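You operate a simulated robot arm through the tools that you are given. There is no shell and no other tool. Be economical: measure what you need, move in short steps, check, and stop when the job is done.

Carry out the task below with a simulated robot arm. There is one attempt and no reset: what you move stays moved.

Task
Run hot water into the pink washer to the lower line, then cold to the upper line.
Fine: the green hose goes into the fill clip first and ends back in the post clip; the hot lever and the cold lever end shut; the washer ends unplugged.
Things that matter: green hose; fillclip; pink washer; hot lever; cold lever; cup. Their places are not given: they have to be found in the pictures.

Only the result counts: the job must be done as asked and must still hold three seconds after the hand-in. Knocking over, shifting, dropping, spilling or breaking anything else fails it.

Robot
A 6-joint arm with a two-finger parallel gripper, fixed in place. Base frame: the origin is at the foot of the arm, x ahead of it, y to its left, z up. Readings come in mm, rad, newtons and seconds.
With the tool pointing down near the work surface it reaches from about 240 to 640 mm from the base axis. Its first joint turns from -1.152 to 1.152 rad. Payload 2.7 kg.
Tool frame: the origin (TCP) lies between the finger pads and is the grasp point; the fingertips stand 23 mm ahead of it; z points along the fingers, y is the line along which they close. The gripper opens to 94 mm. The fingers are 38 mm wide and 10 mm thick; the gripper's body (54 by 96 mm) begins 39 mm behind the TCP.
Orientation is that of the tool frame in the base frame, as a unit quaternion [w, x, y, z]. With the fingers straight down and closing along the base's y, the tool's x points along the base's -x, its y along +y and its z along -z.

Tools
- The arm moves only by the tool drive_tool. Its argument "commands" is one flat list of numbers, 7 for each row, row after row: the shift along the tool's x, y, z in mm, then the turn, a rotation vector about the tool's x, y, z in rad, then the finger opening in mm, from 0 to 94. In form: [tx, ty, tz, ax, ay, az, claw, tx, ty, tz, ax, ay, az, claw, ...]. A call has 1 to 10 rows; each row shifts and turns the commanded pose from where the row before left it, along the tool's axes as they then stand. Each row takes 0.2 s and may step no farther than 50 mm and 0.15 rad from the row before; otherwise, or with a gripper value out of range, the whole call is refused. A pose out of reach is approached as far as the arm can. The call stops where the force on the tool passes 60 N (or 10 N more than at its start, if that is more) or the arm is blocked; 0.2 s more then pass. Each finger travels about 45 mm/s and halts on what it meets, pressing with about 45 N; the grip force reading is that of the motor and also rises with nothing between the fingers. The clock runs only during rows and for 0.2 s after the last one: add rows that do not move to give the fingers time. The reply holds the time, the measured pose of the TCP, the force on the tool along the base axes, the opening and the grip force, in the units named above and with some noise.
- Cameras (640 x 400 px; columns grow to the right, rows downward): "scene" is fixed at [76.2, -429.4, 1416.2]; the picture's right is [0.79, -0.62, 0.00], its down [-0.28, -0.36, -0.89] and it looks along [0.55, 0.70, -0.46] (base axes); focal length 318 px, centre (320, 200). "wrist" rides on the gripper at [-39, 0, -44] in the tool frame; the picture's right is [0.00, -1.00, 0.00], its down [0.97, 0.00, -0.24] and it looks along [0.24, 0.00, 0.97] (tool axes); focal length 218 px, centre (320, 200).
- snapshot(camera): a new picture of that camera. No time passes.
- point_at(camera, pixels): for up to 12 pixels [column, row] of the newest picture of that camera ("zoom" is the newest enlarged one), the place [x, y, z] in the base frame of the surface seen there, good to about 2 mm. No time passes.
- zoom(camera, box): a new picture of the part [left, top, right, bottom] of that camera's present view, enlarged. No time passes.
- job_done(): hands the job in; it is judged then, once.

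Work in short steps. Measure before you move; look again where a grasp or a placing could have gone wrong, and mend it. You have 80 turns and 38 pictures in all, those below and enlarged ones among them. Open the gripper and draw the arm clear of the work before you hand the job in, unless the task says otherwise; then end with one line.

The tools are called after "Request:" as a command line: name --argument value ..., lists and objects as JSON in quotes. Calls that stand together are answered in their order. drive_tool: Moves the arm, as the interface text tells. Its arguments: {"type":"object","properties":{"commands":{"type":"array"}},"required":["commands"]} The other tools are called the same way: snapshot (camera) takes a picture; point_at (camera, pixels) gives the place of the surface under pixels of a picture; zoom (camera, box) takes an enlarged picture of a part of a camera's view; job_done () hands the job in.

At the start:

```text
t: 0.0
position: [326.5, 277.4, 1144.8]
tool_rot: [0.001, 0.0, 1.0, 0.001]
ft_force: [-0.3, -0.2, 0.1]
finger_gap: 94.0
gripper_force: 0.0
```

scene: 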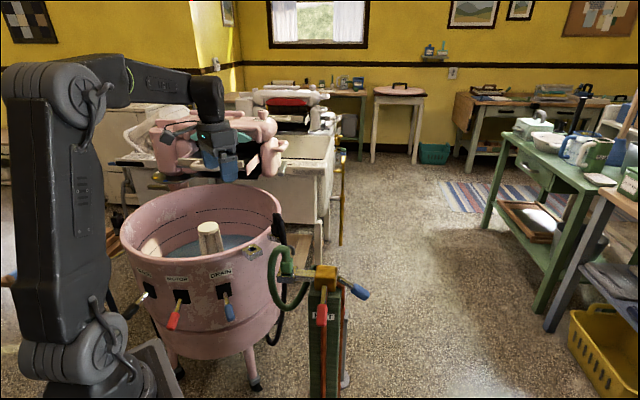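
wrist: 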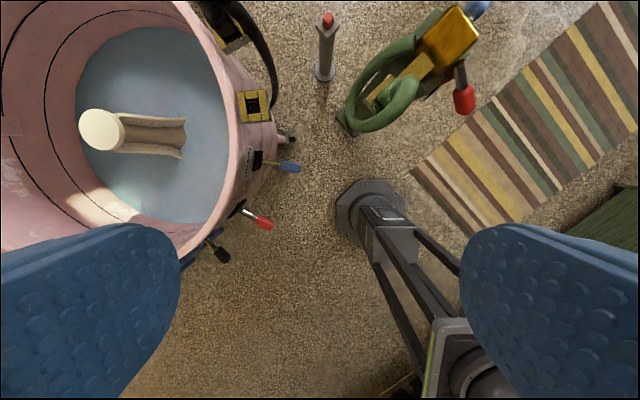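

The scene shows the pink washer (centre ~205,260), the post with taps (~325,290) and a green hose. I zoom on these for detail.

Request:
zoom --camera "scene" --box '[230, 220, 390, 320]'

Request:
zoom --camera "scene" --box '[110, 170, 310, 400]'

Request:
zoom --camera "wrist" --box '[200, 0, 500, 188]'

```text
4.00 times, centred on (310, 270) of scene
```

zoom: 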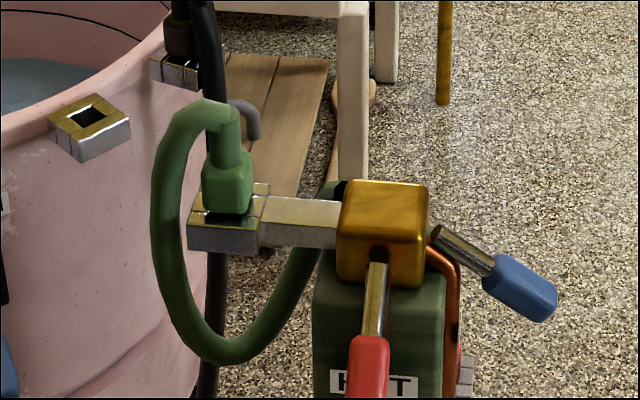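

```text
1.74 times, centred on (210, 285) of scene
```

zoom: 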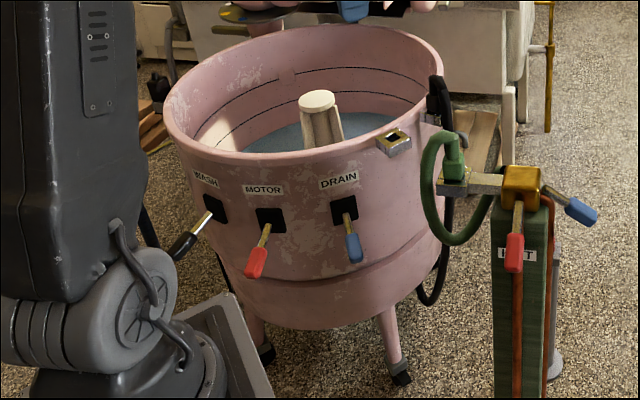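

```text
2.13 times, centred on (350, 94) of wrist
```

zoom: 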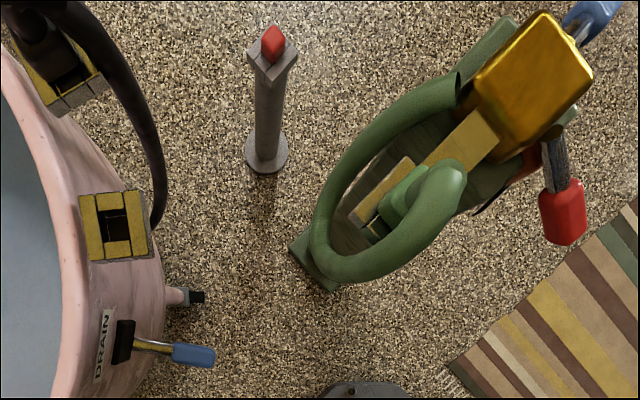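

Next I measure the hose, clips, levers, and rim with point_at.

Request:
snapshot --camera "wrist"

Request:
zoom --camera "scene" --box '[230, 220, 390, 320]'

Request:
point_at --camera "zoom" --pixels '[[228, 182], [225, 205], [200, 110], [230, 115], [230, 150], [88, 115], [383, 210], [378, 300], [368, 370], [465, 250], [525, 290], [160, 240]]'

Request:
point_at --camera "wrist" --pixels '[[254, 104], [404, 85], [384, 110], [450, 40], [462, 98], [478, 8], [328, 20], [105, 60], [103, 130], [135, 80], [289, 168], [225, 35]]'

```text
32 pictures are left
```

wrist: 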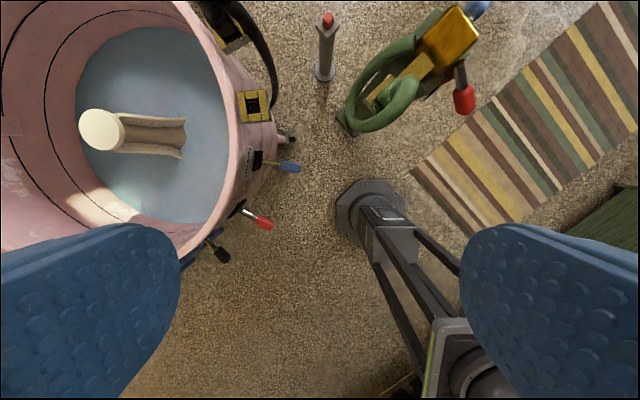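

```text
4.00 times, centred on (310, 270) of scene
```

zoom: 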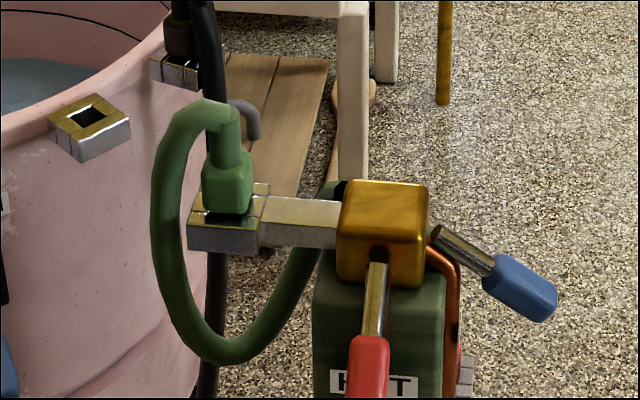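

```text
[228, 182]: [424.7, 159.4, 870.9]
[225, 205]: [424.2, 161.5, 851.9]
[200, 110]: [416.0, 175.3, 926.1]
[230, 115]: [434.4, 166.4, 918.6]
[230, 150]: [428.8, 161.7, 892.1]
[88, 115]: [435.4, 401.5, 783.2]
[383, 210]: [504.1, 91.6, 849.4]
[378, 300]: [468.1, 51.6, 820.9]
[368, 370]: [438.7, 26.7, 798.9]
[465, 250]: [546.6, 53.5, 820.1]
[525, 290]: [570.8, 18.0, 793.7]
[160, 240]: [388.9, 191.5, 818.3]
```

```text
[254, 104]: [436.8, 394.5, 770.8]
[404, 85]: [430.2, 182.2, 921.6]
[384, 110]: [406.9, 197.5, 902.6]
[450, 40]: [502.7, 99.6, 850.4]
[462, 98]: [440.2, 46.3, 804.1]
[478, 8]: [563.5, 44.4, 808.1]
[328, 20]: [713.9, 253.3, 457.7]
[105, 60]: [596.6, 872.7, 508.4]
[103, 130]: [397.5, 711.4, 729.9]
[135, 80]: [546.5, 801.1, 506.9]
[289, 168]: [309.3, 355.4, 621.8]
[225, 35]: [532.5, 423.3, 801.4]
```

The nozzle block sits at about (424,160,850-885) in the post clip; the fill clip is at about (437,395,785). I measure clip edges and hose top, and zoom around the post for the cup and plug.

Request:
zoom --camera "scene" --box '[230, 130, 430, 255]'

Request:
zoom --camera "scene" --box '[270, 240, 310, 285]'

Request:
point_at --camera "scene" --pixels '[[280, 246], [287, 247], [275, 250], [290, 249], [288, 262], [283, 264], [292, 266], [288, 275], [279, 275], [295, 271], [271, 265], [288, 280]]'

Request:
point_at --camera "wrist" --pixels '[[239, 96], [264, 91], [241, 119], [270, 119], [245, 104], [265, 104], [254, 95], [254, 116], [408, 75], [396, 88], [380, 90], [370, 100]]'

```text
3.20 times, centred on (330, 192) of scene
```

zoom: 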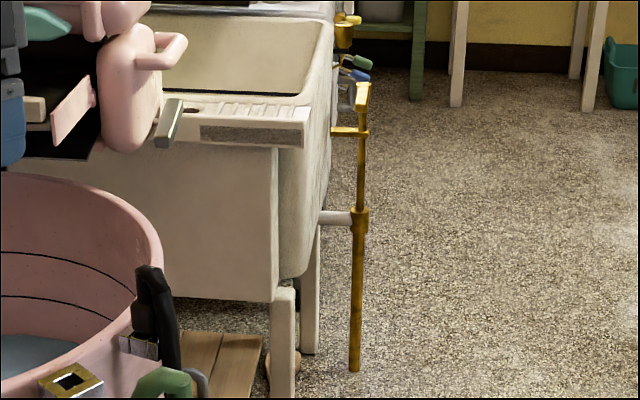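

```text
8.89 times, centred on (290, 262) of scene
```

zoom: 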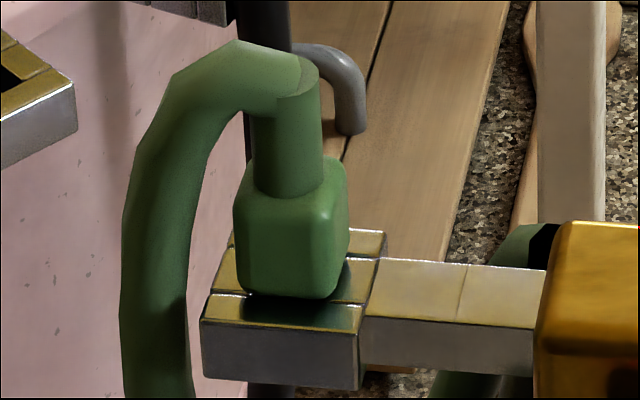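

```text
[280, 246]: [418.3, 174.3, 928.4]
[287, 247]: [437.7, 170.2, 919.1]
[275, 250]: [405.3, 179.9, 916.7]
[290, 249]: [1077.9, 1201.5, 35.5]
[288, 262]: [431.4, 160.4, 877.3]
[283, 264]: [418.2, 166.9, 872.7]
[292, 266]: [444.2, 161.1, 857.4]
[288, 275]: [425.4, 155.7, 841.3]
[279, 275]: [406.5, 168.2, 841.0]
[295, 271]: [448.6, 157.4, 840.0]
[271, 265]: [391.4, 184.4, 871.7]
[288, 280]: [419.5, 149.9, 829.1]
```

```text
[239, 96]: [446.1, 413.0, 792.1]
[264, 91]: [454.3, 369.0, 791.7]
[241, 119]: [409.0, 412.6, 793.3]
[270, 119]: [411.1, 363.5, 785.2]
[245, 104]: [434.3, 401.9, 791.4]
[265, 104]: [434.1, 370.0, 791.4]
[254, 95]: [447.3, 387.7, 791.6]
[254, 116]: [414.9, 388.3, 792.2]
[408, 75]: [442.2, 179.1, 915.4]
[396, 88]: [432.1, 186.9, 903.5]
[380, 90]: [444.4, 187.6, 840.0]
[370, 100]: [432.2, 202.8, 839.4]
```

The clip arm appears at ~45° to the axes, nozzle axis near (434,172). I move above it (z 1000) with yaw ~45° so the fingers straddle the hose loop plane, then look.

Request:
drive_tool --commands '[-21.5, -21.1, 29, 0, 0, 0, 94, -21.5, -21.1, 29, 0, 0, 0, 94, -21.5, -21.1, 29, 0, 0, 0, 94, -21.5, -21.1, 29, 0, 0, 0, 94, -21.5, -21.1, 29, 0, 0, 0, 94, 0, 0, 0, 0, 0, 0.15, 94, 0, 0, 0, 0, 0, 0.15, 94, 0, 0, 0, 0, 0, 0.15, 94, 0, 0, 0, 0, 0, 0.15, 94, 0, 0, 0, 0, 0, 0.15, 94]'

Request:
snapshot --camera "wrist"

```text
t: 2.2
position: [432.9, 170.5, 1000.0]
tool_rot: [0.0, 0.368, 0.93, 0.0]
ft_force: [0.4, 0.2, 0.5]
finger_gap: 94.0
gripper_force: 0.0
```

```text
28 pictures are left
```

wrist: 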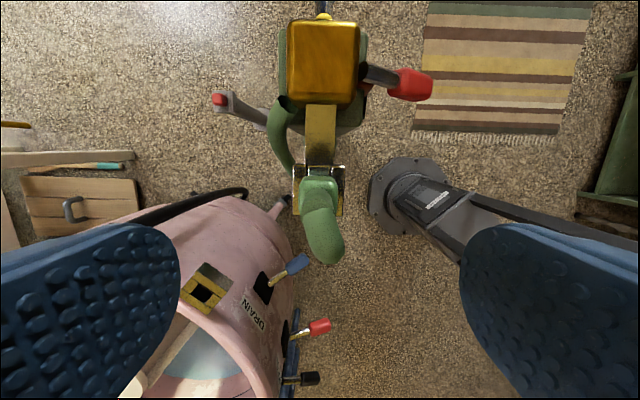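

The nozzle block is at (320,183) in the wrist view, well aligned, hose bending down-image at (325,245). I measure block and clip corners.

Request:
point_at --camera "wrist" --pixels '[[302, 183], [337, 183], [320, 183], [294, 167], [344, 168], [341, 212], [322, 215], [322, 240], [325, 205], [312, 240], [336, 235], [320, 60]]'

Request:
zoom --camera "wrist" --box '[260, 140, 380, 275]'

Request:
point_at --camera "wrist" --pixels '[[183, 300], [208, 262], [232, 275], [212, 313], [205, 291], [195, 280], [218, 298], [212, 276], [392, 75], [415, 85], [219, 98], [372, 195]]'

```text
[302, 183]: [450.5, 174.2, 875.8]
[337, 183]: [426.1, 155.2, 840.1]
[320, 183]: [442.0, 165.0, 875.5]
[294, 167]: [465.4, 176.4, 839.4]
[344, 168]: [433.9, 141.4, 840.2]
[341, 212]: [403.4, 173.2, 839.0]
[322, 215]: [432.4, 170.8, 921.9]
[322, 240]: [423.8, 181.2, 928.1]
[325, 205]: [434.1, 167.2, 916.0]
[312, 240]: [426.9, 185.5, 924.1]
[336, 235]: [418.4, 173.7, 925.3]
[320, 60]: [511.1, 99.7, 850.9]
```

```text
2.96 times, centred on (320, 208) of wrist
```

zoom: 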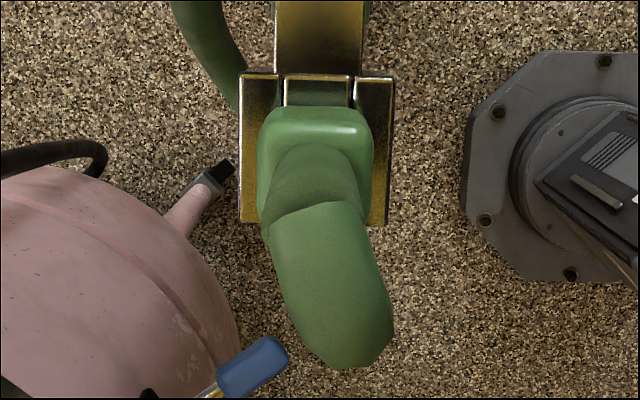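

```text
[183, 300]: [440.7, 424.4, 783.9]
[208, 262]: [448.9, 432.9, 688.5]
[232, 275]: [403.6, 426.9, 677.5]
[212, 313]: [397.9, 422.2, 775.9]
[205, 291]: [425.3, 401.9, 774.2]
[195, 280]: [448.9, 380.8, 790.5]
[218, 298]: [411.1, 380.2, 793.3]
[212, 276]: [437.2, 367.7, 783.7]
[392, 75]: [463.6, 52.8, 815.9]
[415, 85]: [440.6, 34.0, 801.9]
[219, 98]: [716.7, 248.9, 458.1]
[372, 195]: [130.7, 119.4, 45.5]
```

Clip yaw is 45°, nozzle axis near (433,173), block top z≈878, hose top ≈930. I add the last bit of yaw and tilt 30° about the closing axis, so the palm clears the hose bend.

Request:
drive_tool --commands '[0, 0, 0, 0, 0, 0.035, 94, 0, 0, 0, 0, 0.1309, 0, 94, 0, 0, 0, 0, 0.1309, 0, 94, 0, 0, 0, 0, 0.1309, 0, 94, 0, 0, 0, 0, 0.1309, 0, 94, -14.4, 0.5, 25.7, 0, 0, 0, 94, -14.4, 0.5, 25.7, 0, 0, 0, 94, 0, 0, 0, 0, 0, 0, 94]'

Request:
snapshot --camera "wrist"

```text
t: 4.0
position: [434.9, 172.7, 941.4]
tool_rot: [-0.239, 0.368, 0.893, 0.099]
ft_force: [0.4, 0.0, -0.2]
finger_gap: 94.1
gripper_force: 0.0
```

```text
26 pictures are left
```

wrist: 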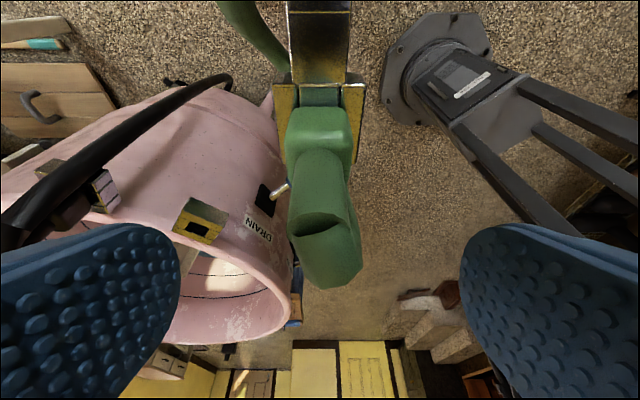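

View is as planned: the hose is between the fingers and clear of the palm. I descend ~58 mm vertically.

Request:
drive_tool --commands '[-9.5, 0, 17.3, 0, 0, 0, 94, -9.5, 0, 17.3, 0, 0, 0, 94, -9.5, 0, 17.3, 0, 0, 0, 94, 0, 0, 0, 0, 0, 0, 94]'

Request:
snapshot --camera "wrist"

```text
t: 5.0
position: [433.5, 174.6, 880.0]
tool_rot: [-0.239, 0.369, 0.893, 0.099]
ft_force: [0.6, -0.9, 0.0]
finger_gap: 93.9
gripper_force: 0.0
```

```text
25 pictures are left
```

wrist: 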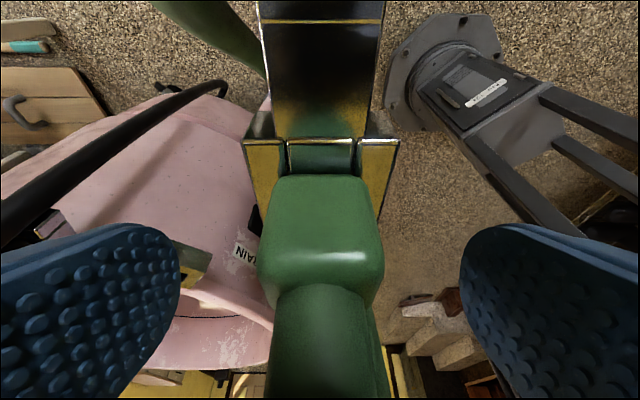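

Block is centred between the fingers (col ~320). Closing.

Request:
drive_tool --commands '[0, 0, 0, 0, 0, 0, 60, 0, 0, 0, 0, 0, 0, 40, 0, 0, 0, 0, 0, 0, 20, 0, 0, 0, 0, 0, 0, 20, 0, 0, 0, 0, 0, 0, 20, 0, 0, 0, 0, 0, 0, 20]'

```text
t: 6.4
position: [434.6, 174.3, 880.3]
tool_rot: [-0.239, 0.368, 0.893, 0.098]
ft_force: [0.5, 0.3, -0.4]
finger_gap: 31.4
gripper_force: 44.5
```

Gripped at 31.4 mm. Lift straight up 80 mm and look.

Request:
drive_tool --commands '[5, 0, -8.66, 0, 0, 0, 20, 7.5, 0, -13, 0, 0, 0, 20, 7.5, 0, -13, 0, 0, 0, 20, 10, 0, -17.3, 0, 0, 0, 20, 10, 0, -17.3, 0, 0, 0, 20, 0, 0, 0, 0, 0, 0, 20]'

Request:
zoom --camera "scene" --box '[230, 200, 390, 300]'

```text
t: 7.8
position: [432.3, 173.2, 960.8]
tool_rot: [-0.238, 0.369, 0.893, 0.098]
ft_force: [-0.1, -0.7, -1.5]
finger_gap: 31.4
gripper_force: 45.7
```

```text
4.00 times, centred on (310, 250) of scene
```

zoom: 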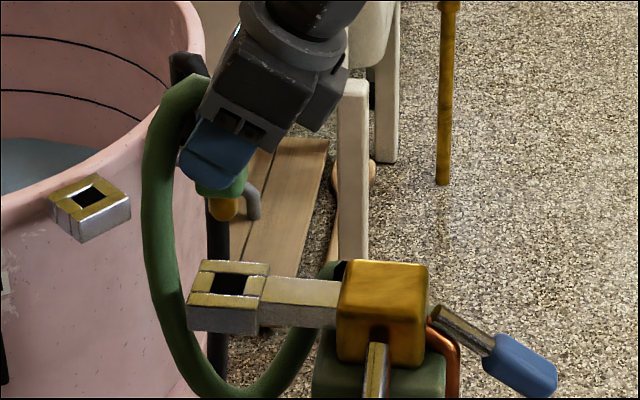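

The stem is out. I measure the fill clip's top corners and hole rim in this zoom, and the post clip's too for calibration.

Request:
point_at --camera "zoom" --pixels '[[52, 195], [87, 176], [127, 201], [80, 216], [67, 185], [107, 189], [104, 209], [66, 206], [203, 263], [266, 266], [257, 306], [190, 303]]'

Request:
zoom --camera "scene" --box '[235, 236, 270, 266]'

Request:
snapshot --camera "wrist"

```text
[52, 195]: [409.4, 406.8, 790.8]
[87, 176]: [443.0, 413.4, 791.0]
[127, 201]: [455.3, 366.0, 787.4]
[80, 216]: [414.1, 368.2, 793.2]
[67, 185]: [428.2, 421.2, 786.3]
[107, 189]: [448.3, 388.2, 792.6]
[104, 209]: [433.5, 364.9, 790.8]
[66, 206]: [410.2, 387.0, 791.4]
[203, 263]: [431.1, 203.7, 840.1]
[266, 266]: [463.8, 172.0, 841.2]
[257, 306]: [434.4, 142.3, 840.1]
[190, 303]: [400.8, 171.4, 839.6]
```

```text
13.33 times, centred on (252, 251) of scene
```

zoom: 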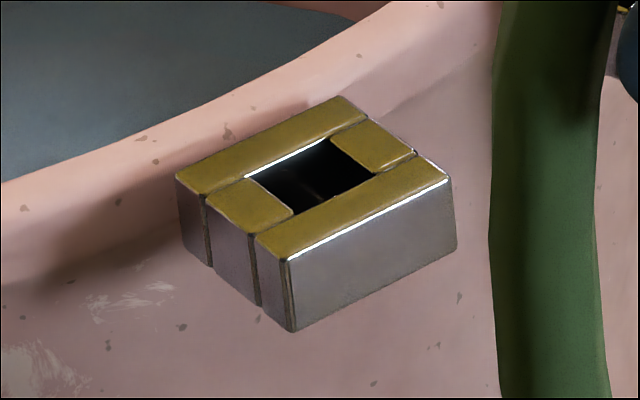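

```text
22 pictures are left
```

wrist: 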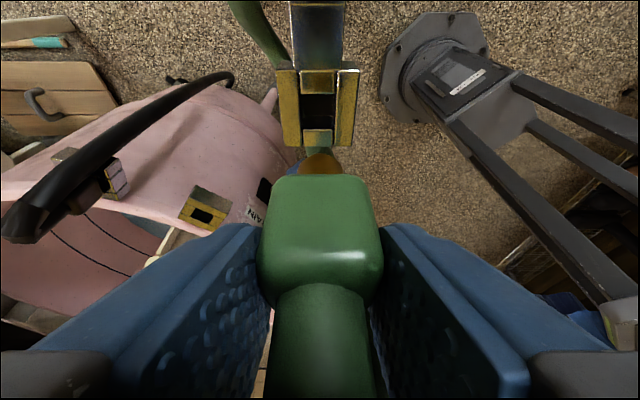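

I measure the fill clip top corners precisely in this zoom.

Request:
point_at --camera "zoom" --pixels '[[190, 181], [338, 104], [438, 180], [288, 251], [262, 225], [392, 141], [262, 141], [366, 216], [240, 178], [328, 132], [388, 171], [296, 223]]'

```text
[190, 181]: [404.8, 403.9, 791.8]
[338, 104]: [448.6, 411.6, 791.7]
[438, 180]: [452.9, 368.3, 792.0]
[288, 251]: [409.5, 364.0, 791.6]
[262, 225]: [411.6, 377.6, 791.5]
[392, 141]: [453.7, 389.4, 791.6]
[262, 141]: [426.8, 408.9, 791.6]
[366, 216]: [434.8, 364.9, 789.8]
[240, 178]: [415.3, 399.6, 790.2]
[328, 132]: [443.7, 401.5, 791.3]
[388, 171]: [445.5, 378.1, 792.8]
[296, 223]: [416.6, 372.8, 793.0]
```

Fill hole centre ≈ (429,387,792), clip rotated ≈7°. Before travelling I measure the black drain hose nearby, to keep clear.

Request:
point_at --camera "wrist" --pixels '[[15, 230], [45, 195], [80, 160], [130, 125], [180, 95], [225, 78], [110, 180], [95, 200], [209, 215], [150, 230], [318, 160], [318, 95]]'

```text
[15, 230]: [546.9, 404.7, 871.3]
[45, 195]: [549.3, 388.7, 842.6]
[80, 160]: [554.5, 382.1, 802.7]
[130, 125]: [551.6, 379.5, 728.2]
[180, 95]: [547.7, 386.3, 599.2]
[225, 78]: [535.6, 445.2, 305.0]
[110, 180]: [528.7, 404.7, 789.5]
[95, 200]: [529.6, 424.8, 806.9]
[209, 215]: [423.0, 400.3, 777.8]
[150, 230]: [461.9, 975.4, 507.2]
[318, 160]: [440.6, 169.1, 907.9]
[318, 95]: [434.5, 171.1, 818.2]
```

The black hose stays at x>530, fine. Carry at z≈960 to above the fill clip and rotate −38° about vertical so the block is square with it.

Request:
drive_tool --commands '[26.7, 30.3, 15.4, 0, 0, 0, 20, 26.7, 30.3, 15.4, 0, 0, 0, 20, 26.7, 30.3, 15.4, 0, 0, 0, 20, 26.7, 30.3, 15.4, 0, 0, 0, 20, 26.7, 30.3, 15.4, 0, 0, 0, 20, 0, 0, 0, -0.0663, 0, 0.1148, 20, 0, 0, 0, -0.0663, 0, 0.1148, 20, 0, 0, 0, -0.0663, 0, 0.1148, 20, 0, 0, 0, -0.0663, 0, 0.1148, 20, 0, 0, 0, -0.0663, 0, 0.1148, 20]'

Request:
snapshot --camera "wrist"

Request:
snapshot --camera "scene"

```text
t: 10.0
position: [431.9, 390.5, 961.4]
tool_rot: [-0.193, 0.641, 0.722, 0.172]
ft_force: [-0.1, 1.4, -1.4]
finger_gap: 31.3
gripper_force: 45.3
```

```text
21 pictures are left
```

wrist: 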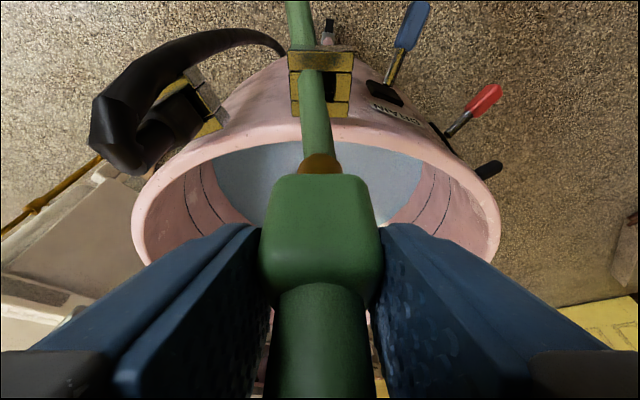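

```text
20 pictures are left
```

scene: 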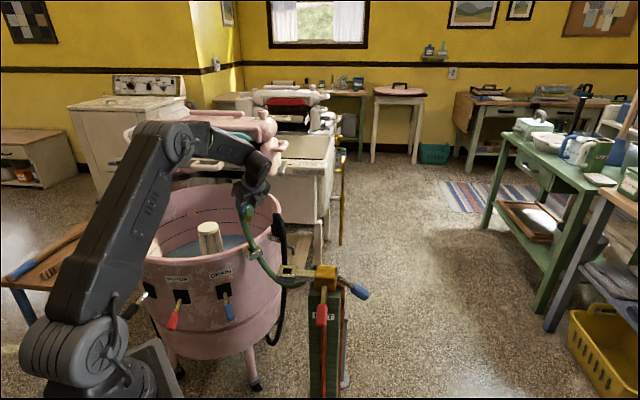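

I check how the hose runs relative to the nozzle and clip.

Request:
zoom --camera "scene" --box '[220, 180, 340, 300]'

Request:
point_at --camera "wrist" --pixels '[[318, 150], [316, 120], [312, 90], [305, 50], [300, 10], [320, 165], [345, 85], [298, 85], [322, 105], [345, 60], [295, 60], [335, 85]]'

```text
3.33 times, centred on (280, 240) of scene
```

zoom: 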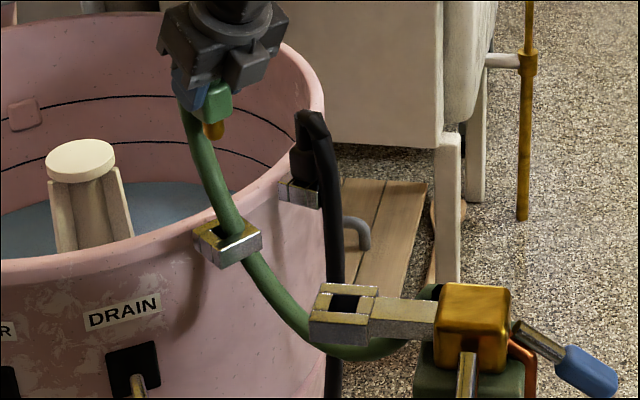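

```text
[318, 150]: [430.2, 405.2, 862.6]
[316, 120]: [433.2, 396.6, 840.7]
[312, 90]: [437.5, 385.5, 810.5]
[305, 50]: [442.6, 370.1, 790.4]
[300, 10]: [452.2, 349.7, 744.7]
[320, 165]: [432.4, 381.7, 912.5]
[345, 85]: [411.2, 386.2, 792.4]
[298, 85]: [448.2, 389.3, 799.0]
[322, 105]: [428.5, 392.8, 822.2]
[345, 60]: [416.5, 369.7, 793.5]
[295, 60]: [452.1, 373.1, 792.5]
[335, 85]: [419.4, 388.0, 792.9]
```

The rendered hose passes freely through things; nozzle is over the clip. I descend to just above the hole (stem tip ~z 800) and check alignment.

Request:
drive_tool --commands '[-12.2, 0, 20.4, 0, 0, 0, 20, -12.2, 0, 20.4, 0, 0, 0, 20, -12.2, 0, 20.4, 0, 0, 0, 20, -12.2, 0, 20.4, 0, 0, 0, 20, 0, 0, 0, 0, 0, 0, 20]'

Request:
zoom --camera "scene" --box '[230, 225, 278, 265]'

Request:
snapshot --camera "wrist"

```text
t: 11.2
position: [431.4, 388.3, 865.9]
tool_rot: [-0.193, 0.64, 0.723, 0.171]
ft_force: [-0.2, 1.1, 0.3]
finger_gap: 31.3
gripper_force: 44.6
```

```text
10.00 times, centred on (254, 245) of scene
```

zoom: 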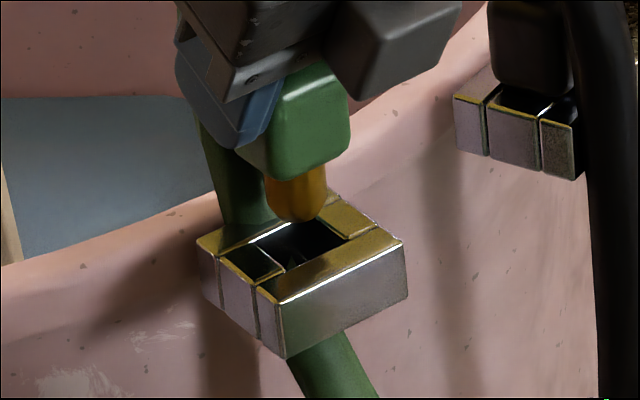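

```text
17 pictures are left
```

wrist: 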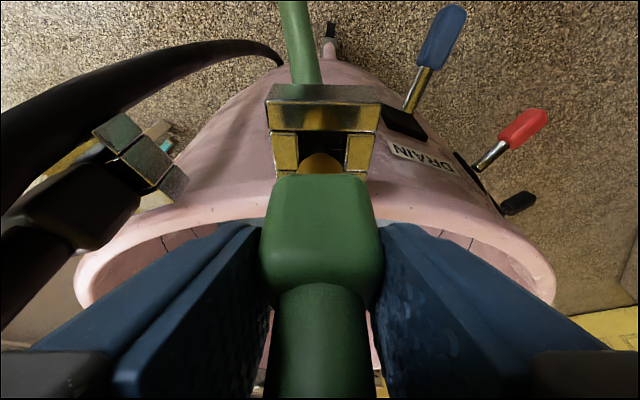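

Stem is above the hole; I measure stem tip against hole edges for the final centring.

Request:
point_at --camera "zoom" --pixels '[[297, 215], [297, 200], [275, 190], [320, 190], [240, 240], [285, 275], [345, 240], [210, 242], [285, 290], [390, 240], [300, 150], [335, 205]]'

Request:
point_at --camera "wrist" --pixels '[[320, 160], [320, 170], [306, 168], [336, 168], [285, 150], [360, 150], [277, 110], [375, 110], [322, 115], [320, 190], [300, 115], [345, 115]]'

```text
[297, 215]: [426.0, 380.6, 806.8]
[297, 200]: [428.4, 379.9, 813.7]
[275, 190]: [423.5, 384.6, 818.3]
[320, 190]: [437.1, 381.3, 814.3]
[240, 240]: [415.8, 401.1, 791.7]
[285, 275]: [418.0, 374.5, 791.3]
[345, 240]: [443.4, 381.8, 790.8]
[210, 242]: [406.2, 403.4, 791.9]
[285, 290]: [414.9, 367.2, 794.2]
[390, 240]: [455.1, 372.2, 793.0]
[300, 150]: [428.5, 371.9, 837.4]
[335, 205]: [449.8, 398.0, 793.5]
```

```text
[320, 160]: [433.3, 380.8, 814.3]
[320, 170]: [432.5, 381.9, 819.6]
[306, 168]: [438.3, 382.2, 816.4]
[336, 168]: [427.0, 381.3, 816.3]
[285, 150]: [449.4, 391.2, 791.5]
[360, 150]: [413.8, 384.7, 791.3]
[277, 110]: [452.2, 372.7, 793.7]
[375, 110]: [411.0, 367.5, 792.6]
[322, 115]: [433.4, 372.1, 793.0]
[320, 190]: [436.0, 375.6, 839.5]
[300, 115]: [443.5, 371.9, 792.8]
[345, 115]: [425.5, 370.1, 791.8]
```

Stem (radius ≈8.5) centre ≈(432,389.7), hole ≈(431.8,388.5), 20+ mm wide. Tiny correction, then lower ~34 mm slowly.

Request:
drive_tool --commands '[-0.9, -0.4, -0.5, 0, 0, 0, 20, -3.4, 0, 5.9, 0, 0, 0, 20, -3.4, 0, 5.9, 0, 0, 0, 20, -3.4, 0, 5.9, 0, 0, 0, 20, -3.4, 0, 5.9, 0, 0, 0, 20, -2.4, 0, 4.2, 0, 0, 0, 20, 0, 0, 0, 0, 0, 0, 20]'

Request:
zoom --camera "scene" --box '[230, 225, 278, 265]'

```text
t: 12.8
position: [430.1, 388.0, 832.2]
tool_rot: [-0.194, 0.64, 0.724, 0.171]
ft_force: [0.5, 1.3, -1.9]
finger_gap: 31.3
gripper_force: 45.0
```

```text
10.00 times, centred on (254, 245) of scene
```

zoom: 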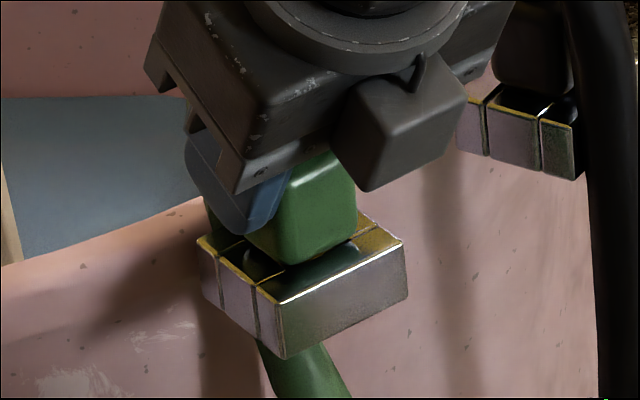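

Stem is in the hole. Press 2 mm to confirm contact, then open to 70.

Request:
drive_tool --commands '[-1, 0, 1.7, 0, 0, 0, 20, 0, 0, 0, 0, 0, 0, 20, 0, 0, 0, 0, 0, 0, 34, 0, 0, 0, 0, 0, 0, 50, 0, 0, 0, 0, 0, 0, 70, 0, 0, 0, 0, 0, 0, 70, 0, 0, 0, 0, 0, 0, 70]'

Request:
snapshot --camera "wrist"

```text
t: 14.4
position: [430.7, 388.2, 832.0]
tool_rot: [-0.194, 0.639, 0.724, 0.171]
ft_force: [0.5, -0.4, -0.1]
finger_gap: 70.1
gripper_force: 0.1
```

```text
15 pictures are left
```

wrist: 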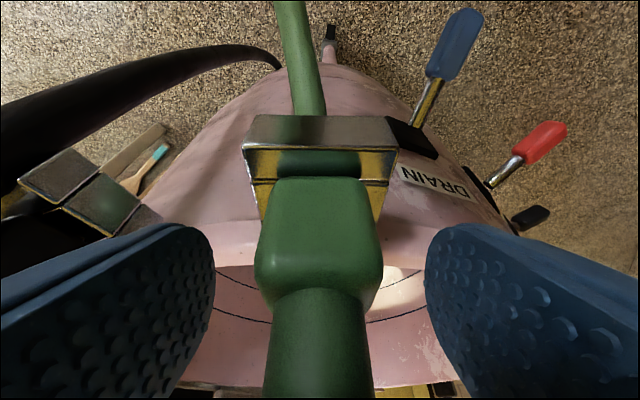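

Released; the nozzle stays in the fill clip. I back out along the tool axis 120 mm, and un-tilt.

Request:
drive_tool --commands '[0, 0, -20, 0, 0, 0, 70, 0, 0, -30, 0, 0, 0, 70, 0, 0, -35, 0, 0, 0, 70, 0, 0, -35, 0, 0, 0, 70, 0, 0, 0, 0, -0.1309, 0, 70, 0, 0, 0, 0, -0.1309, 0, 70, 0, 0, 0, 0, -0.1309, 0, 70, 0, 0, 0, 0, -0.1309, 0, 70]'

Request:
snapshot --camera "scene"

Request:
point_at --camera "scene" --pixels '[[255, 240], [240, 255], [230, 238], [195, 245], [180, 250], [165, 245], [250, 225], [260, 222], [355, 291], [322, 300], [324, 312], [322, 322]]'

```text
t: 16.2
position: [439.0, 328.4, 936.5]
tool_rot: [0.001, 0.662, 0.75, 0.0]
ft_force: [0.2, 0.2, 0.6]
finger_gap: 69.8
gripper_force: 0.0
```

```text
14 pictures are left
```

scene: 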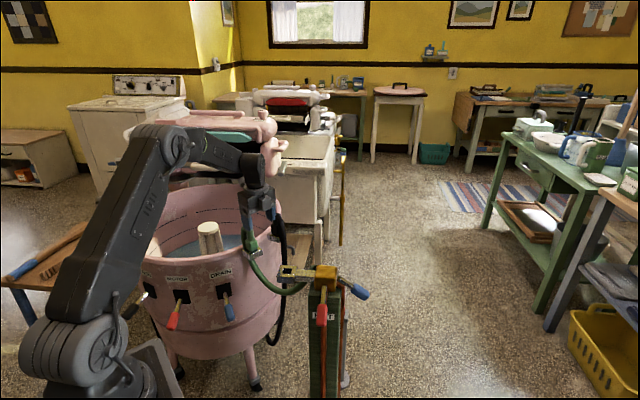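

```text
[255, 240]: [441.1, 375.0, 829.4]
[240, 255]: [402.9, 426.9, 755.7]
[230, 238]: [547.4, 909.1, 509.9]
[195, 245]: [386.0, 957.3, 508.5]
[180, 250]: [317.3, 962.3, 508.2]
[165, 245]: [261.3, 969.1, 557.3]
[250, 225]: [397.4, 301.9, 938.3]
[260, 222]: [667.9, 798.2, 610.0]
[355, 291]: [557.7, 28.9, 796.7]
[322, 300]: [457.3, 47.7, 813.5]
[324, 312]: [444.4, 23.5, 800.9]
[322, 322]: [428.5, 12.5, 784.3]
```

Both levers hang down (shut). Hot handle is centred near (444,30,795) along azimuth 225°. Rotate so fingers close across it, and travel at z≈936.

Request:
drive_tool --commands '[0, 0, 0, 0, 0, 0.1299, 70, 0, 0, 0, 0, 0, 0.1299, 70, 0, 0, 0, 0, 0, 0.1299, 70, 0, 0, 0, 0, 0, 0.1299, 70, 0, 0, 0, 0, 0, 0.1299, 70, 0, 0, 0, 0, 0, 0.1299, 70, 0, 0, 0, 0, 0, 0.1299, 70, -29.66, 30.69, 0, 0, 0, 0, 70, -29.66, 30.69, 0, 0, 0, 0, 70, -29.66, 30.69, 0, 0, 0, 0, 70]'

Request:
drive_tool --commands '[-29.66, 30.69, 0, 0, 0, 0, 70, -29.66, 30.69, 0, 0, 0, 0, 70, -29.66, 30.69, 0, 0, 0, 0, 70, -29.66, 30.69, 0, 0, 0, 0, 70, 0, 0, 25, 0, 0, 0, 70, 0, 0, 25, 0, 0, 0, 70, 0, 0, 0, 0, 0, 0, 70]'

Request:
snapshot --camera "wrist"

```text
t: 18.4
position: [451.9, 182.8, 936.5]
tool_rot: [0.0, 0.924, 0.383, 0.0]
ft_force: [-1.1, 0.6, 0.3]
finger_gap: 70.1
gripper_force: 0.1
out of reach, approached as far as the arm can: row 7
```

```text
t: 20.0
position: [456.2, 11.4, 884.0]
tool_rot: [0.0, 0.924, 0.383, -0.001]
ft_force: [-0.4, -0.1, -0.3]
finger_gap: 69.8
gripper_force: 0.0
```

```text
13 pictures are left
```

wrist: 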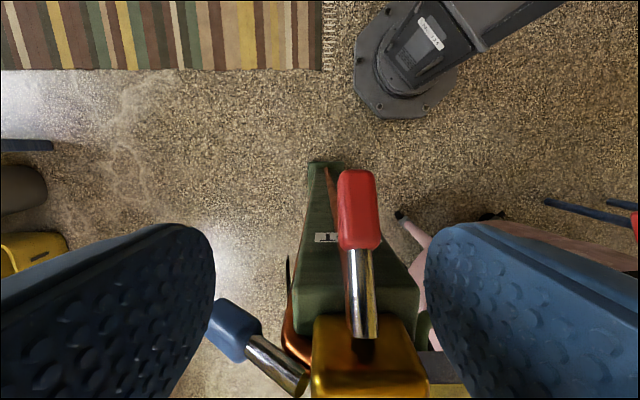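

Handle at (358,205) in view, TCP is ~20 mm off sideways. I measure the handle precisely.

Request:
point_at --camera "wrist" --pixels '[[355, 176], [357, 195], [359, 215], [361, 235], [360, 260], [364, 310], [365, 335], [342, 210], [377, 210], [237, 328], [265, 350], [370, 370]]'

```text
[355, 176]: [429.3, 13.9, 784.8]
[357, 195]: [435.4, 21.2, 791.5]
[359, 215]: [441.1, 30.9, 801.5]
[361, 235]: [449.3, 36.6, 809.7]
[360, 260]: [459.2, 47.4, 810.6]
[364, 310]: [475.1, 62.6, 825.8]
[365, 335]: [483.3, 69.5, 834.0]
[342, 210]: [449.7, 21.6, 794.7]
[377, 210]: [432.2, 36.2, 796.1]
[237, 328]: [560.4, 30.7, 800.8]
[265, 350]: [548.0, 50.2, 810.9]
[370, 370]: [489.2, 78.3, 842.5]
```

Handle centre target ≈ (441,28.6,793). Shift and descend, then close.

Request:
drive_tool --commands '[1.3, -23, 0, 0, 0, 0, 70, 0, 0, 25, 0, 0, 0, 70, 0, 0, 25, 0, 0, 0, 70, 0, 0, 25, 0, 0, 0, 70, 0, 0, 16, 0, 0, 0, 70, 0, 0, 0, 0, 0, 0, 45, 0, 0, 0, 0, 0, 0, 15, 0, 0, 0, 0, 0, 0, 15, 0, 0, 0, 0, 0, 0, 15]'

```text
t: 22.0
position: [440.2, 30.2, 793.2]
tool_rot: [0.0, 0.924, 0.383, -0.001]
ft_force: [-11.5, 17.0, 1.9]
finger_gap: 26.1
gripper_force: 45.3
```

Handle is gripped (26 mm). I lift it along its arc to about horizontal and look.

Request:
drive_tool --commands '[-4.1, -1, -7.5, 0, 0, 0, 15, -3.5, 0, -8.3, 0, 0, 0, 15, -2.6, 0, -8.6, 0, 0, 0, 15, -1.8, 0, -8.8, 0, 0, 0, 15, -0.7, 0, -9, 0, 0, 0, 15]'

Request:
snapshot --camera "scene"

Request:
point_at --camera "scene" --pixels '[[230, 240], [195, 245], [180, 250], [225, 245], [240, 220], [235, 225], [225, 220], [190, 225], [180, 230], [255, 225], [200, 212], [168, 240]]'

```text
t: 23.2
position: [431.0, 18.9, 837.3]
tool_rot: [-0.001, 0.924, 0.382, -0.002]
ft_force: [-19.3, 18.1, -7.4]
finger_gap: 26.7
gripper_force: 13.3
```

```text
12 pictures are left
```

scene: 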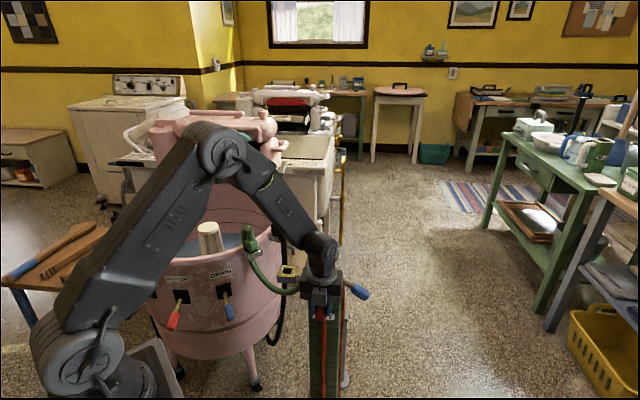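

```text
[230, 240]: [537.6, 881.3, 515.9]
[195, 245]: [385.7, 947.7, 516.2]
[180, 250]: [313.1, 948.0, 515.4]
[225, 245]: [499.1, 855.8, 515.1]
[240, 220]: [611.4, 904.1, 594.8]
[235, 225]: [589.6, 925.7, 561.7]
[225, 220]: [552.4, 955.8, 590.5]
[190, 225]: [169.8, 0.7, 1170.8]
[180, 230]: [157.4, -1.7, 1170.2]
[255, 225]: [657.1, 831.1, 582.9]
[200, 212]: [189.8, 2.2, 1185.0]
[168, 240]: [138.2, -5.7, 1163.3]
```

Water is running: level rose from 508 to ~515.6. I measure the marking lines on the inner wall.

Request:
zoom --camera "scene" --box '[212, 190, 292, 250]'

```text
6.67 times, centred on (252, 220) of scene
```

zoom: 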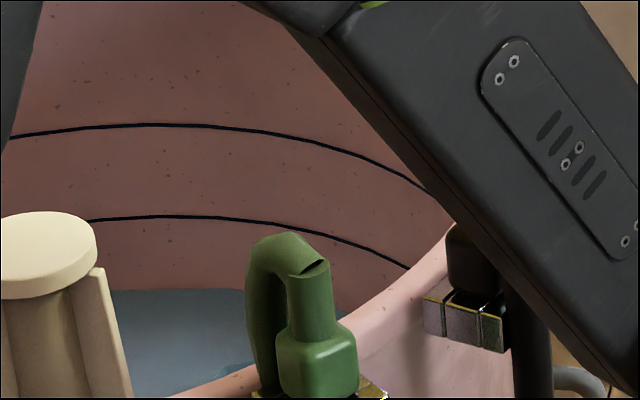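

Request:
point_at --camera "zoom" --pixels '[[160, 125], [230, 129], [40, 133], [300, 142], [160, 217], [110, 219], [220, 219], [330, 237], [150, 310], [170, 340], [190, 360], [200, 293]]'

```text
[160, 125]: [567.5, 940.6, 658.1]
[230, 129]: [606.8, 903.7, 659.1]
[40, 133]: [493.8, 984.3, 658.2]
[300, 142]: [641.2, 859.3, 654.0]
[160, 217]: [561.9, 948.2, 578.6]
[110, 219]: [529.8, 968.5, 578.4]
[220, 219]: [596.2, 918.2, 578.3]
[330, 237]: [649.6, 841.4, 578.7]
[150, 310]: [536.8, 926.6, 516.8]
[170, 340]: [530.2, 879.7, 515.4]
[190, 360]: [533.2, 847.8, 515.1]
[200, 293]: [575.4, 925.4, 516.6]
```

Lower line z≈578.5, upper ≈658.5, water ≈516. I hold the lever for 2 s to learn the rate.

Request:
drive_tool --commands '[0, -1, 0, 0, 0, 0, 15, 0, 0, 0, 0, 0, 0, 15, 0, 0, 0, 0, 0, 0, 15, 0, 0, 0, 0, 0, 0, 15, 0, 0, 0, 0, 0, 0, 15, 0, 0, 0, 0, 0, 0, 15, 0, 0, 0, 0, 0, 0, 15, 0, 0, 0, 0, 0, 0, 15, 0, 0, 0, 0, 0, 0, 15]'

Request:
zoom --camera "scene" --box '[212, 190, 292, 250]'

Request:
point_at --camera "zoom" --pixels '[[150, 310], [170, 340], [190, 360], [200, 293], [130, 300], [220, 320], [220, 345], [150, 350], [160, 320], [180, 320], [200, 340], [210, 300]]'

```text
t: 25.2
position: [429.2, 18.9, 836.9]
tool_rot: [0.0, 0.924, 0.382, -0.002]
ft_force: [-18.3, 3.4, -3.4]
finger_gap: 26.1
gripper_force: 45.2
```

```text
6.67 times, centred on (252, 220) of scene
```

zoom: 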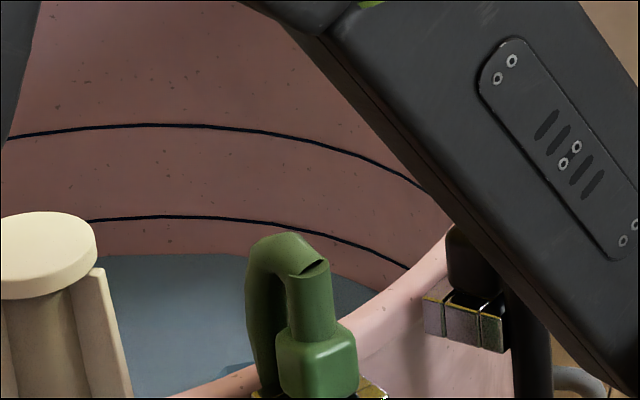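

```text
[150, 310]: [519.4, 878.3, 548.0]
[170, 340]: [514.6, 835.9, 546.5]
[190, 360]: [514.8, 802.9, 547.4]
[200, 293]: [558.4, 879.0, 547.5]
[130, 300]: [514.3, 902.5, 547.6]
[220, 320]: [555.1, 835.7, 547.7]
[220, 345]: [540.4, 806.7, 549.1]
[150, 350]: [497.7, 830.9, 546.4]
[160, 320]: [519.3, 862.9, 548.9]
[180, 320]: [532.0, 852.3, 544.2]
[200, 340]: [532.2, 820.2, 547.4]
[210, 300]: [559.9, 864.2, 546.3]
```

Level ≈547, rate ≈15.7 mm/s, 31 mm to go. I hold ~0.6 s, then a call of 1 s hold plus the reverse arc (which should add ~6 mm) to shut.

Request:
drive_tool --commands '[0, 0, 0, 0, 0, 0, 15, 0, 0, 0, 0, 0, 0, 15]'

Request:
drive_tool --commands '[0, 0, 0, 0, 0, 0, 15, 0, 0, 0, 0, 0, 0, 15, 0, 0, 0, 0, 0, 0, 15, 0, 0, 0, 0, 0, 0, 15, 0, 0, 0, 0, 0, 0, 15, 0.7, 0, 9, 0, 0, 0, 15, 1.8, 0, 8.8, 0, 0, 0, 15, 2.6, 0, 8.6, 0, 0, 0, 15, 3.5, 0, 8.3, 0, 0, 0, 15, 4.1, 0, 8, 0, 0, 0, 15]'

Request:
zoom --camera "scene" --box '[212, 190, 292, 250]'

Request:
point_at --camera "zoom" --pixels '[[150, 310], [170, 340], [190, 360], [200, 293], [130, 300], [220, 320], [220, 345], [150, 350], [160, 320], [180, 320], [200, 340], [210, 300]]'

```text
t: 25.8
position: [429.8, 19.2, 836.3]
tool_rot: [0.0, 0.924, 0.383, -0.002]
ft_force: [-16.8, 0.7, -2.6]
finger_gap: 25.9
gripper_force: 45.0
```

```text
t: 28.0
position: [439.5, 29.1, 795.6]
tool_rot: [0.0, 0.924, 0.382, 0.0]
ft_force: [-22.0, 3.4, 31.3]
finger_gap: 26.1
gripper_force: 44.9
```

```text
6.67 times, centred on (252, 220) of scene
```

zoom: 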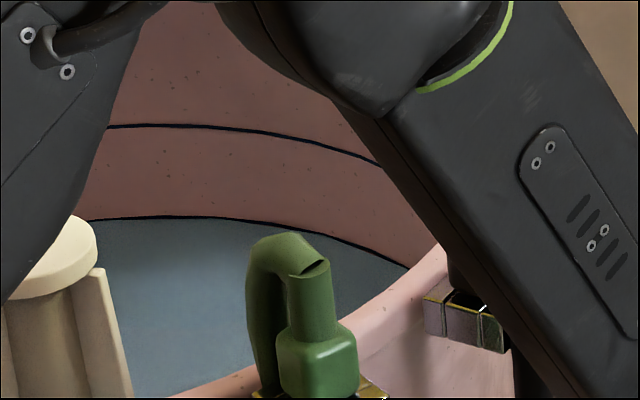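

```text
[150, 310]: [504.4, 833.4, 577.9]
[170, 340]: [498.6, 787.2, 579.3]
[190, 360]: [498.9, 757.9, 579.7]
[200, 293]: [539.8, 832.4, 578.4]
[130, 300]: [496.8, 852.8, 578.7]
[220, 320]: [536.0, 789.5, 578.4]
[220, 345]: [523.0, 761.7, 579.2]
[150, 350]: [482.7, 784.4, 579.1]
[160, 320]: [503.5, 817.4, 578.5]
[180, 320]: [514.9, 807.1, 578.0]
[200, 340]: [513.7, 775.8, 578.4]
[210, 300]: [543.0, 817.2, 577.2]
```

Level is 578.6 — right on the lower line, hot lever is against its lower stop (+31 N). Release, rise, and turn toward the cold lever.

Request:
drive_tool --commands '[0, 0, 0, 0, 0, 0, 45, 0, 0, 0, 0, 0, 0, 60, 0, 0, -25, 0, 0, 0, 60, 0, 0, -25, 0, 0, 0, 60, 0, 0, -25, 0, 0, 0, 60, 0, 0, -30, 0, 0, 0, 60, 0, 0, 0, 0, 0, -0.1428, 60, 0, 0, 0, 0, 0, -0.1428, 60, 0, 0, 0, 0, 0, -0.1428, 60, 0, 0, 0, 0, 0, -0.1428, 60]'

Request:
drive_tool --commands '[0, 0, 0, 0, 0, -0.1428, 60, 0, 0, 0, 0, 0, -0.1428, 60, 0, 0, 0, 0, 0, -0.1428, 60, 0, 0, 0, 0, 0, -0.1428, 60, 0, 0, 0, 0, 0, -0.1428, 60, 0, 0, 0, 0, 0, -0.1428, 60, 0, 0, 0, 0, 0, -0.1428, 60, -32.5, 31.6, 0, 0, 0, 0, 60, -32.5, 31.6, 0, 0, 0, 0, 60, -32.5, 31.6, 0, 0, 0, 0, 60]'

Request:
snapshot --camera "wrist"

```text
t: 30.2
position: [440.5, 30.1, 897.9]
tool_rot: [-0.001, 0.778, 0.628, -0.001]
ft_force: [-0.3, 0.2, -0.4]
finger_gap: 60.1
gripper_force: 0.0
```

```text
t: 32.4
position: [575.5, 26.4, 898.0]
tool_rot: [0.001, 0.383, 0.924, 0.0]
ft_force: [-0.3, 1.1, -1.1]
finger_gap: 60.1
gripper_force: 0.1
```

```text
8 pictures are left
```

wrist: 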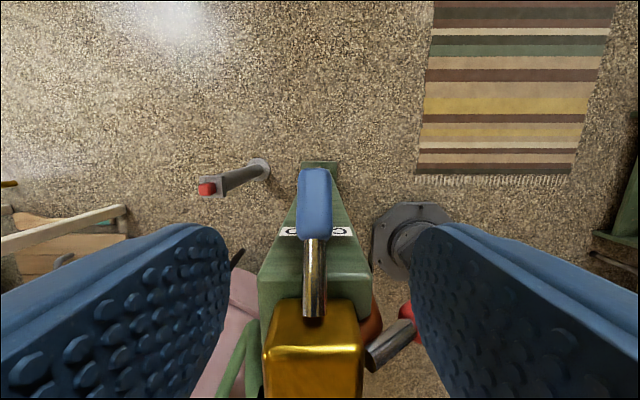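

Cold handle at (314,205), nearly centred. I measure it.

Request:
point_at --camera "wrist" --pixels '[[314, 174], [314, 190], [314, 205], [314, 225], [314, 250], [314, 300], [300, 205], [329, 205], [405, 325], [380, 345], [310, 360]]'

```text
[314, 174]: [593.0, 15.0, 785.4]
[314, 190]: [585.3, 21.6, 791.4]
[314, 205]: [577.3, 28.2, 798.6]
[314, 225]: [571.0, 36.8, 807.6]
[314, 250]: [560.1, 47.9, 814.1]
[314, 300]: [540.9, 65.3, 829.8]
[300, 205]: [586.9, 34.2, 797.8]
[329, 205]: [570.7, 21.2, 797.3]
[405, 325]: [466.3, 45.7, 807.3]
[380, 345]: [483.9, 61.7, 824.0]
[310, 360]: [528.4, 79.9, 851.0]
```

Shift 3 mm along the closing axis, descend 105 mm and grip the cold handle.

Request:
drive_tool --commands '[0, 3, 25, 0, 0, 0, 60, 0, 0, 25, 0, 0, 0, 60, 0, 0, 25, 0, 0, 0, 60, 0, 0, 20, 0, 0, 0, 60, 0, 0, 9.5, 0, 0, 0, 60, 0, 0, 0, 0, 0, 0, 40, 0, 0, 0, 0, 0, 0, 15, 0, 0, 0, 0, 0, 0, 15, 0, 0, 0, 0, 0, 0, 15]'

```text
t: 34.4
position: [578.0, 29.4, 794.4]
tool_rot: [0.002, 0.383, 0.924, 0.001]
ft_force: [11.6, 6.6, -6.8]
finger_gap: 25.8
gripper_force: 45.2
```

Same lift for cold: 5-row arc plus 1 s hold, then measure.

Request:
drive_tool --commands '[-4.1, 0.7, -7.5, 0, 0, 0, 15, -3.5, 0, -8.3, 0, 0, 0, 15, -2.6, 0, -8.6, 0, 0, 0, 15, -1.8, 0, -8.8, 0, 0, 0, 15, -0.7, 0, -9, 0, 0, 0, 15, 0, 0, 0, 0, 0, 0, 15, 0, 0, 0, 0, 0, 0, 15, 0, 0, 0, 0, 0, 0, 15, 0, 0, 0, 0, 0, 0, 15, 0, 0, 0, 0, 0, 0, 15]'

Request:
zoom --camera "scene" --box '[212, 190, 292, 250]'

Request:
point_at --camera "zoom" --pixels '[[150, 310], [170, 340], [190, 360], [200, 293], [130, 300], [220, 320], [220, 345], [150, 350], [160, 320], [180, 320], [200, 340], [210, 300]]'

```text
t: 36.6
position: [588.2, 20.1, 836.3]
tool_rot: [0.001, 0.382, 0.924, 0.0]
ft_force: [14.5, 8.3, -17.0]
finger_gap: 26.1
gripper_force: 45.2
```

```text
6.67 times, centred on (252, 220) of scene
```

zoom: 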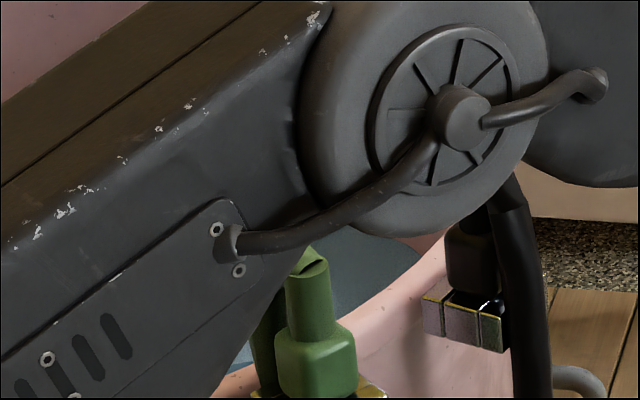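

```text
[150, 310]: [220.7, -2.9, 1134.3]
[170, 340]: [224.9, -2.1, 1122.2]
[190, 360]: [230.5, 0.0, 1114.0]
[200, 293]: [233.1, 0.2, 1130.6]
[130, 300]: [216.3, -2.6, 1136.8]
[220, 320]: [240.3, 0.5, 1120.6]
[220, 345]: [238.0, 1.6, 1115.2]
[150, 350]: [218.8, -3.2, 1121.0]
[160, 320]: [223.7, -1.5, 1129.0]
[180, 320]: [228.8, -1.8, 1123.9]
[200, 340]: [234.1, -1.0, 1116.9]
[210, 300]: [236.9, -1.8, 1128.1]
```

Arm blocks most, but water is visible at (370,265) in the zoom; I measure there.

Request:
point_at --camera "zoom" --pixels '[[340, 260], [350, 275], [370, 265], [390, 262], [360, 290], [345, 300], [400, 258], [335, 245], [380, 275], [405, 262], [345, 250], [360, 255]]'

```text
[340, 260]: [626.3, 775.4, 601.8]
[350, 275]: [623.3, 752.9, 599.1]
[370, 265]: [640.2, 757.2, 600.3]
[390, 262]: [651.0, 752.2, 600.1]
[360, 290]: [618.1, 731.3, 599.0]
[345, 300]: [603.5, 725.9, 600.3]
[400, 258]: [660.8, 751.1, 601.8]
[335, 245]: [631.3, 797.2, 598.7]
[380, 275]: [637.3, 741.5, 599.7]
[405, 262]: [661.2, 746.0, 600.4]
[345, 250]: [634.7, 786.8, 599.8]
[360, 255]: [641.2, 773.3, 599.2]
```

Level ≈600. Hold 2 s and measure again.

Request:
drive_tool --commands '[0, 0, 0, 0, 0, 0, 15, 0, 0, 0, 0, 0, 0, 15, 0, 0, 0, 0, 0, 0, 15, 0, 0, 0, 0, 0, 0, 15, 0, 0, 0, 0, 0, 0, 15, 0, 0, 0, 0, 0, 0, 15, 0, 0, 0, 0, 0, 0, 15, 0, 0, 0, 0, 0, 0, 15, 0, 0, 0, 0, 0, 0, 15]'

Request:
zoom --camera "scene" --box '[212, 190, 292, 250]'

Request:
point_at --camera "zoom" --pixels '[[340, 260], [350, 275], [370, 265], [390, 262], [360, 290], [345, 300], [400, 258], [335, 245], [380, 275], [405, 262], [345, 250], [360, 255]]'

```text
t: 38.6
position: [588.0, 19.7, 835.4]
tool_rot: [0.002, 0.382, 0.924, 0.0]
ft_force: [12.9, 5.0, -14.8]
finger_gap: 25.8
gripper_force: 45.1
```

```text
6.67 times, centred on (252, 220) of scene
```

zoom: 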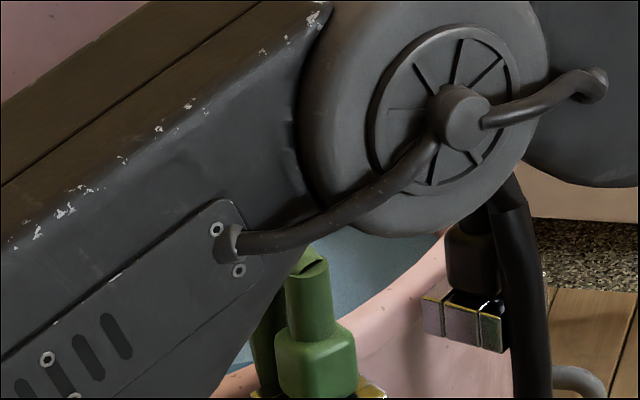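

```text
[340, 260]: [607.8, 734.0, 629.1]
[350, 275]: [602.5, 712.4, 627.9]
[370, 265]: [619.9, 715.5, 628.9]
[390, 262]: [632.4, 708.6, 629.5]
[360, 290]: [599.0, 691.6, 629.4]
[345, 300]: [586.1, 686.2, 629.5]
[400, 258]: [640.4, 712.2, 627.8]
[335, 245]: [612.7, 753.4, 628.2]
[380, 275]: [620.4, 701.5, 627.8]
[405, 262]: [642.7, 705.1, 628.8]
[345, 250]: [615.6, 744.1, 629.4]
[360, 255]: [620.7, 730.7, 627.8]
```

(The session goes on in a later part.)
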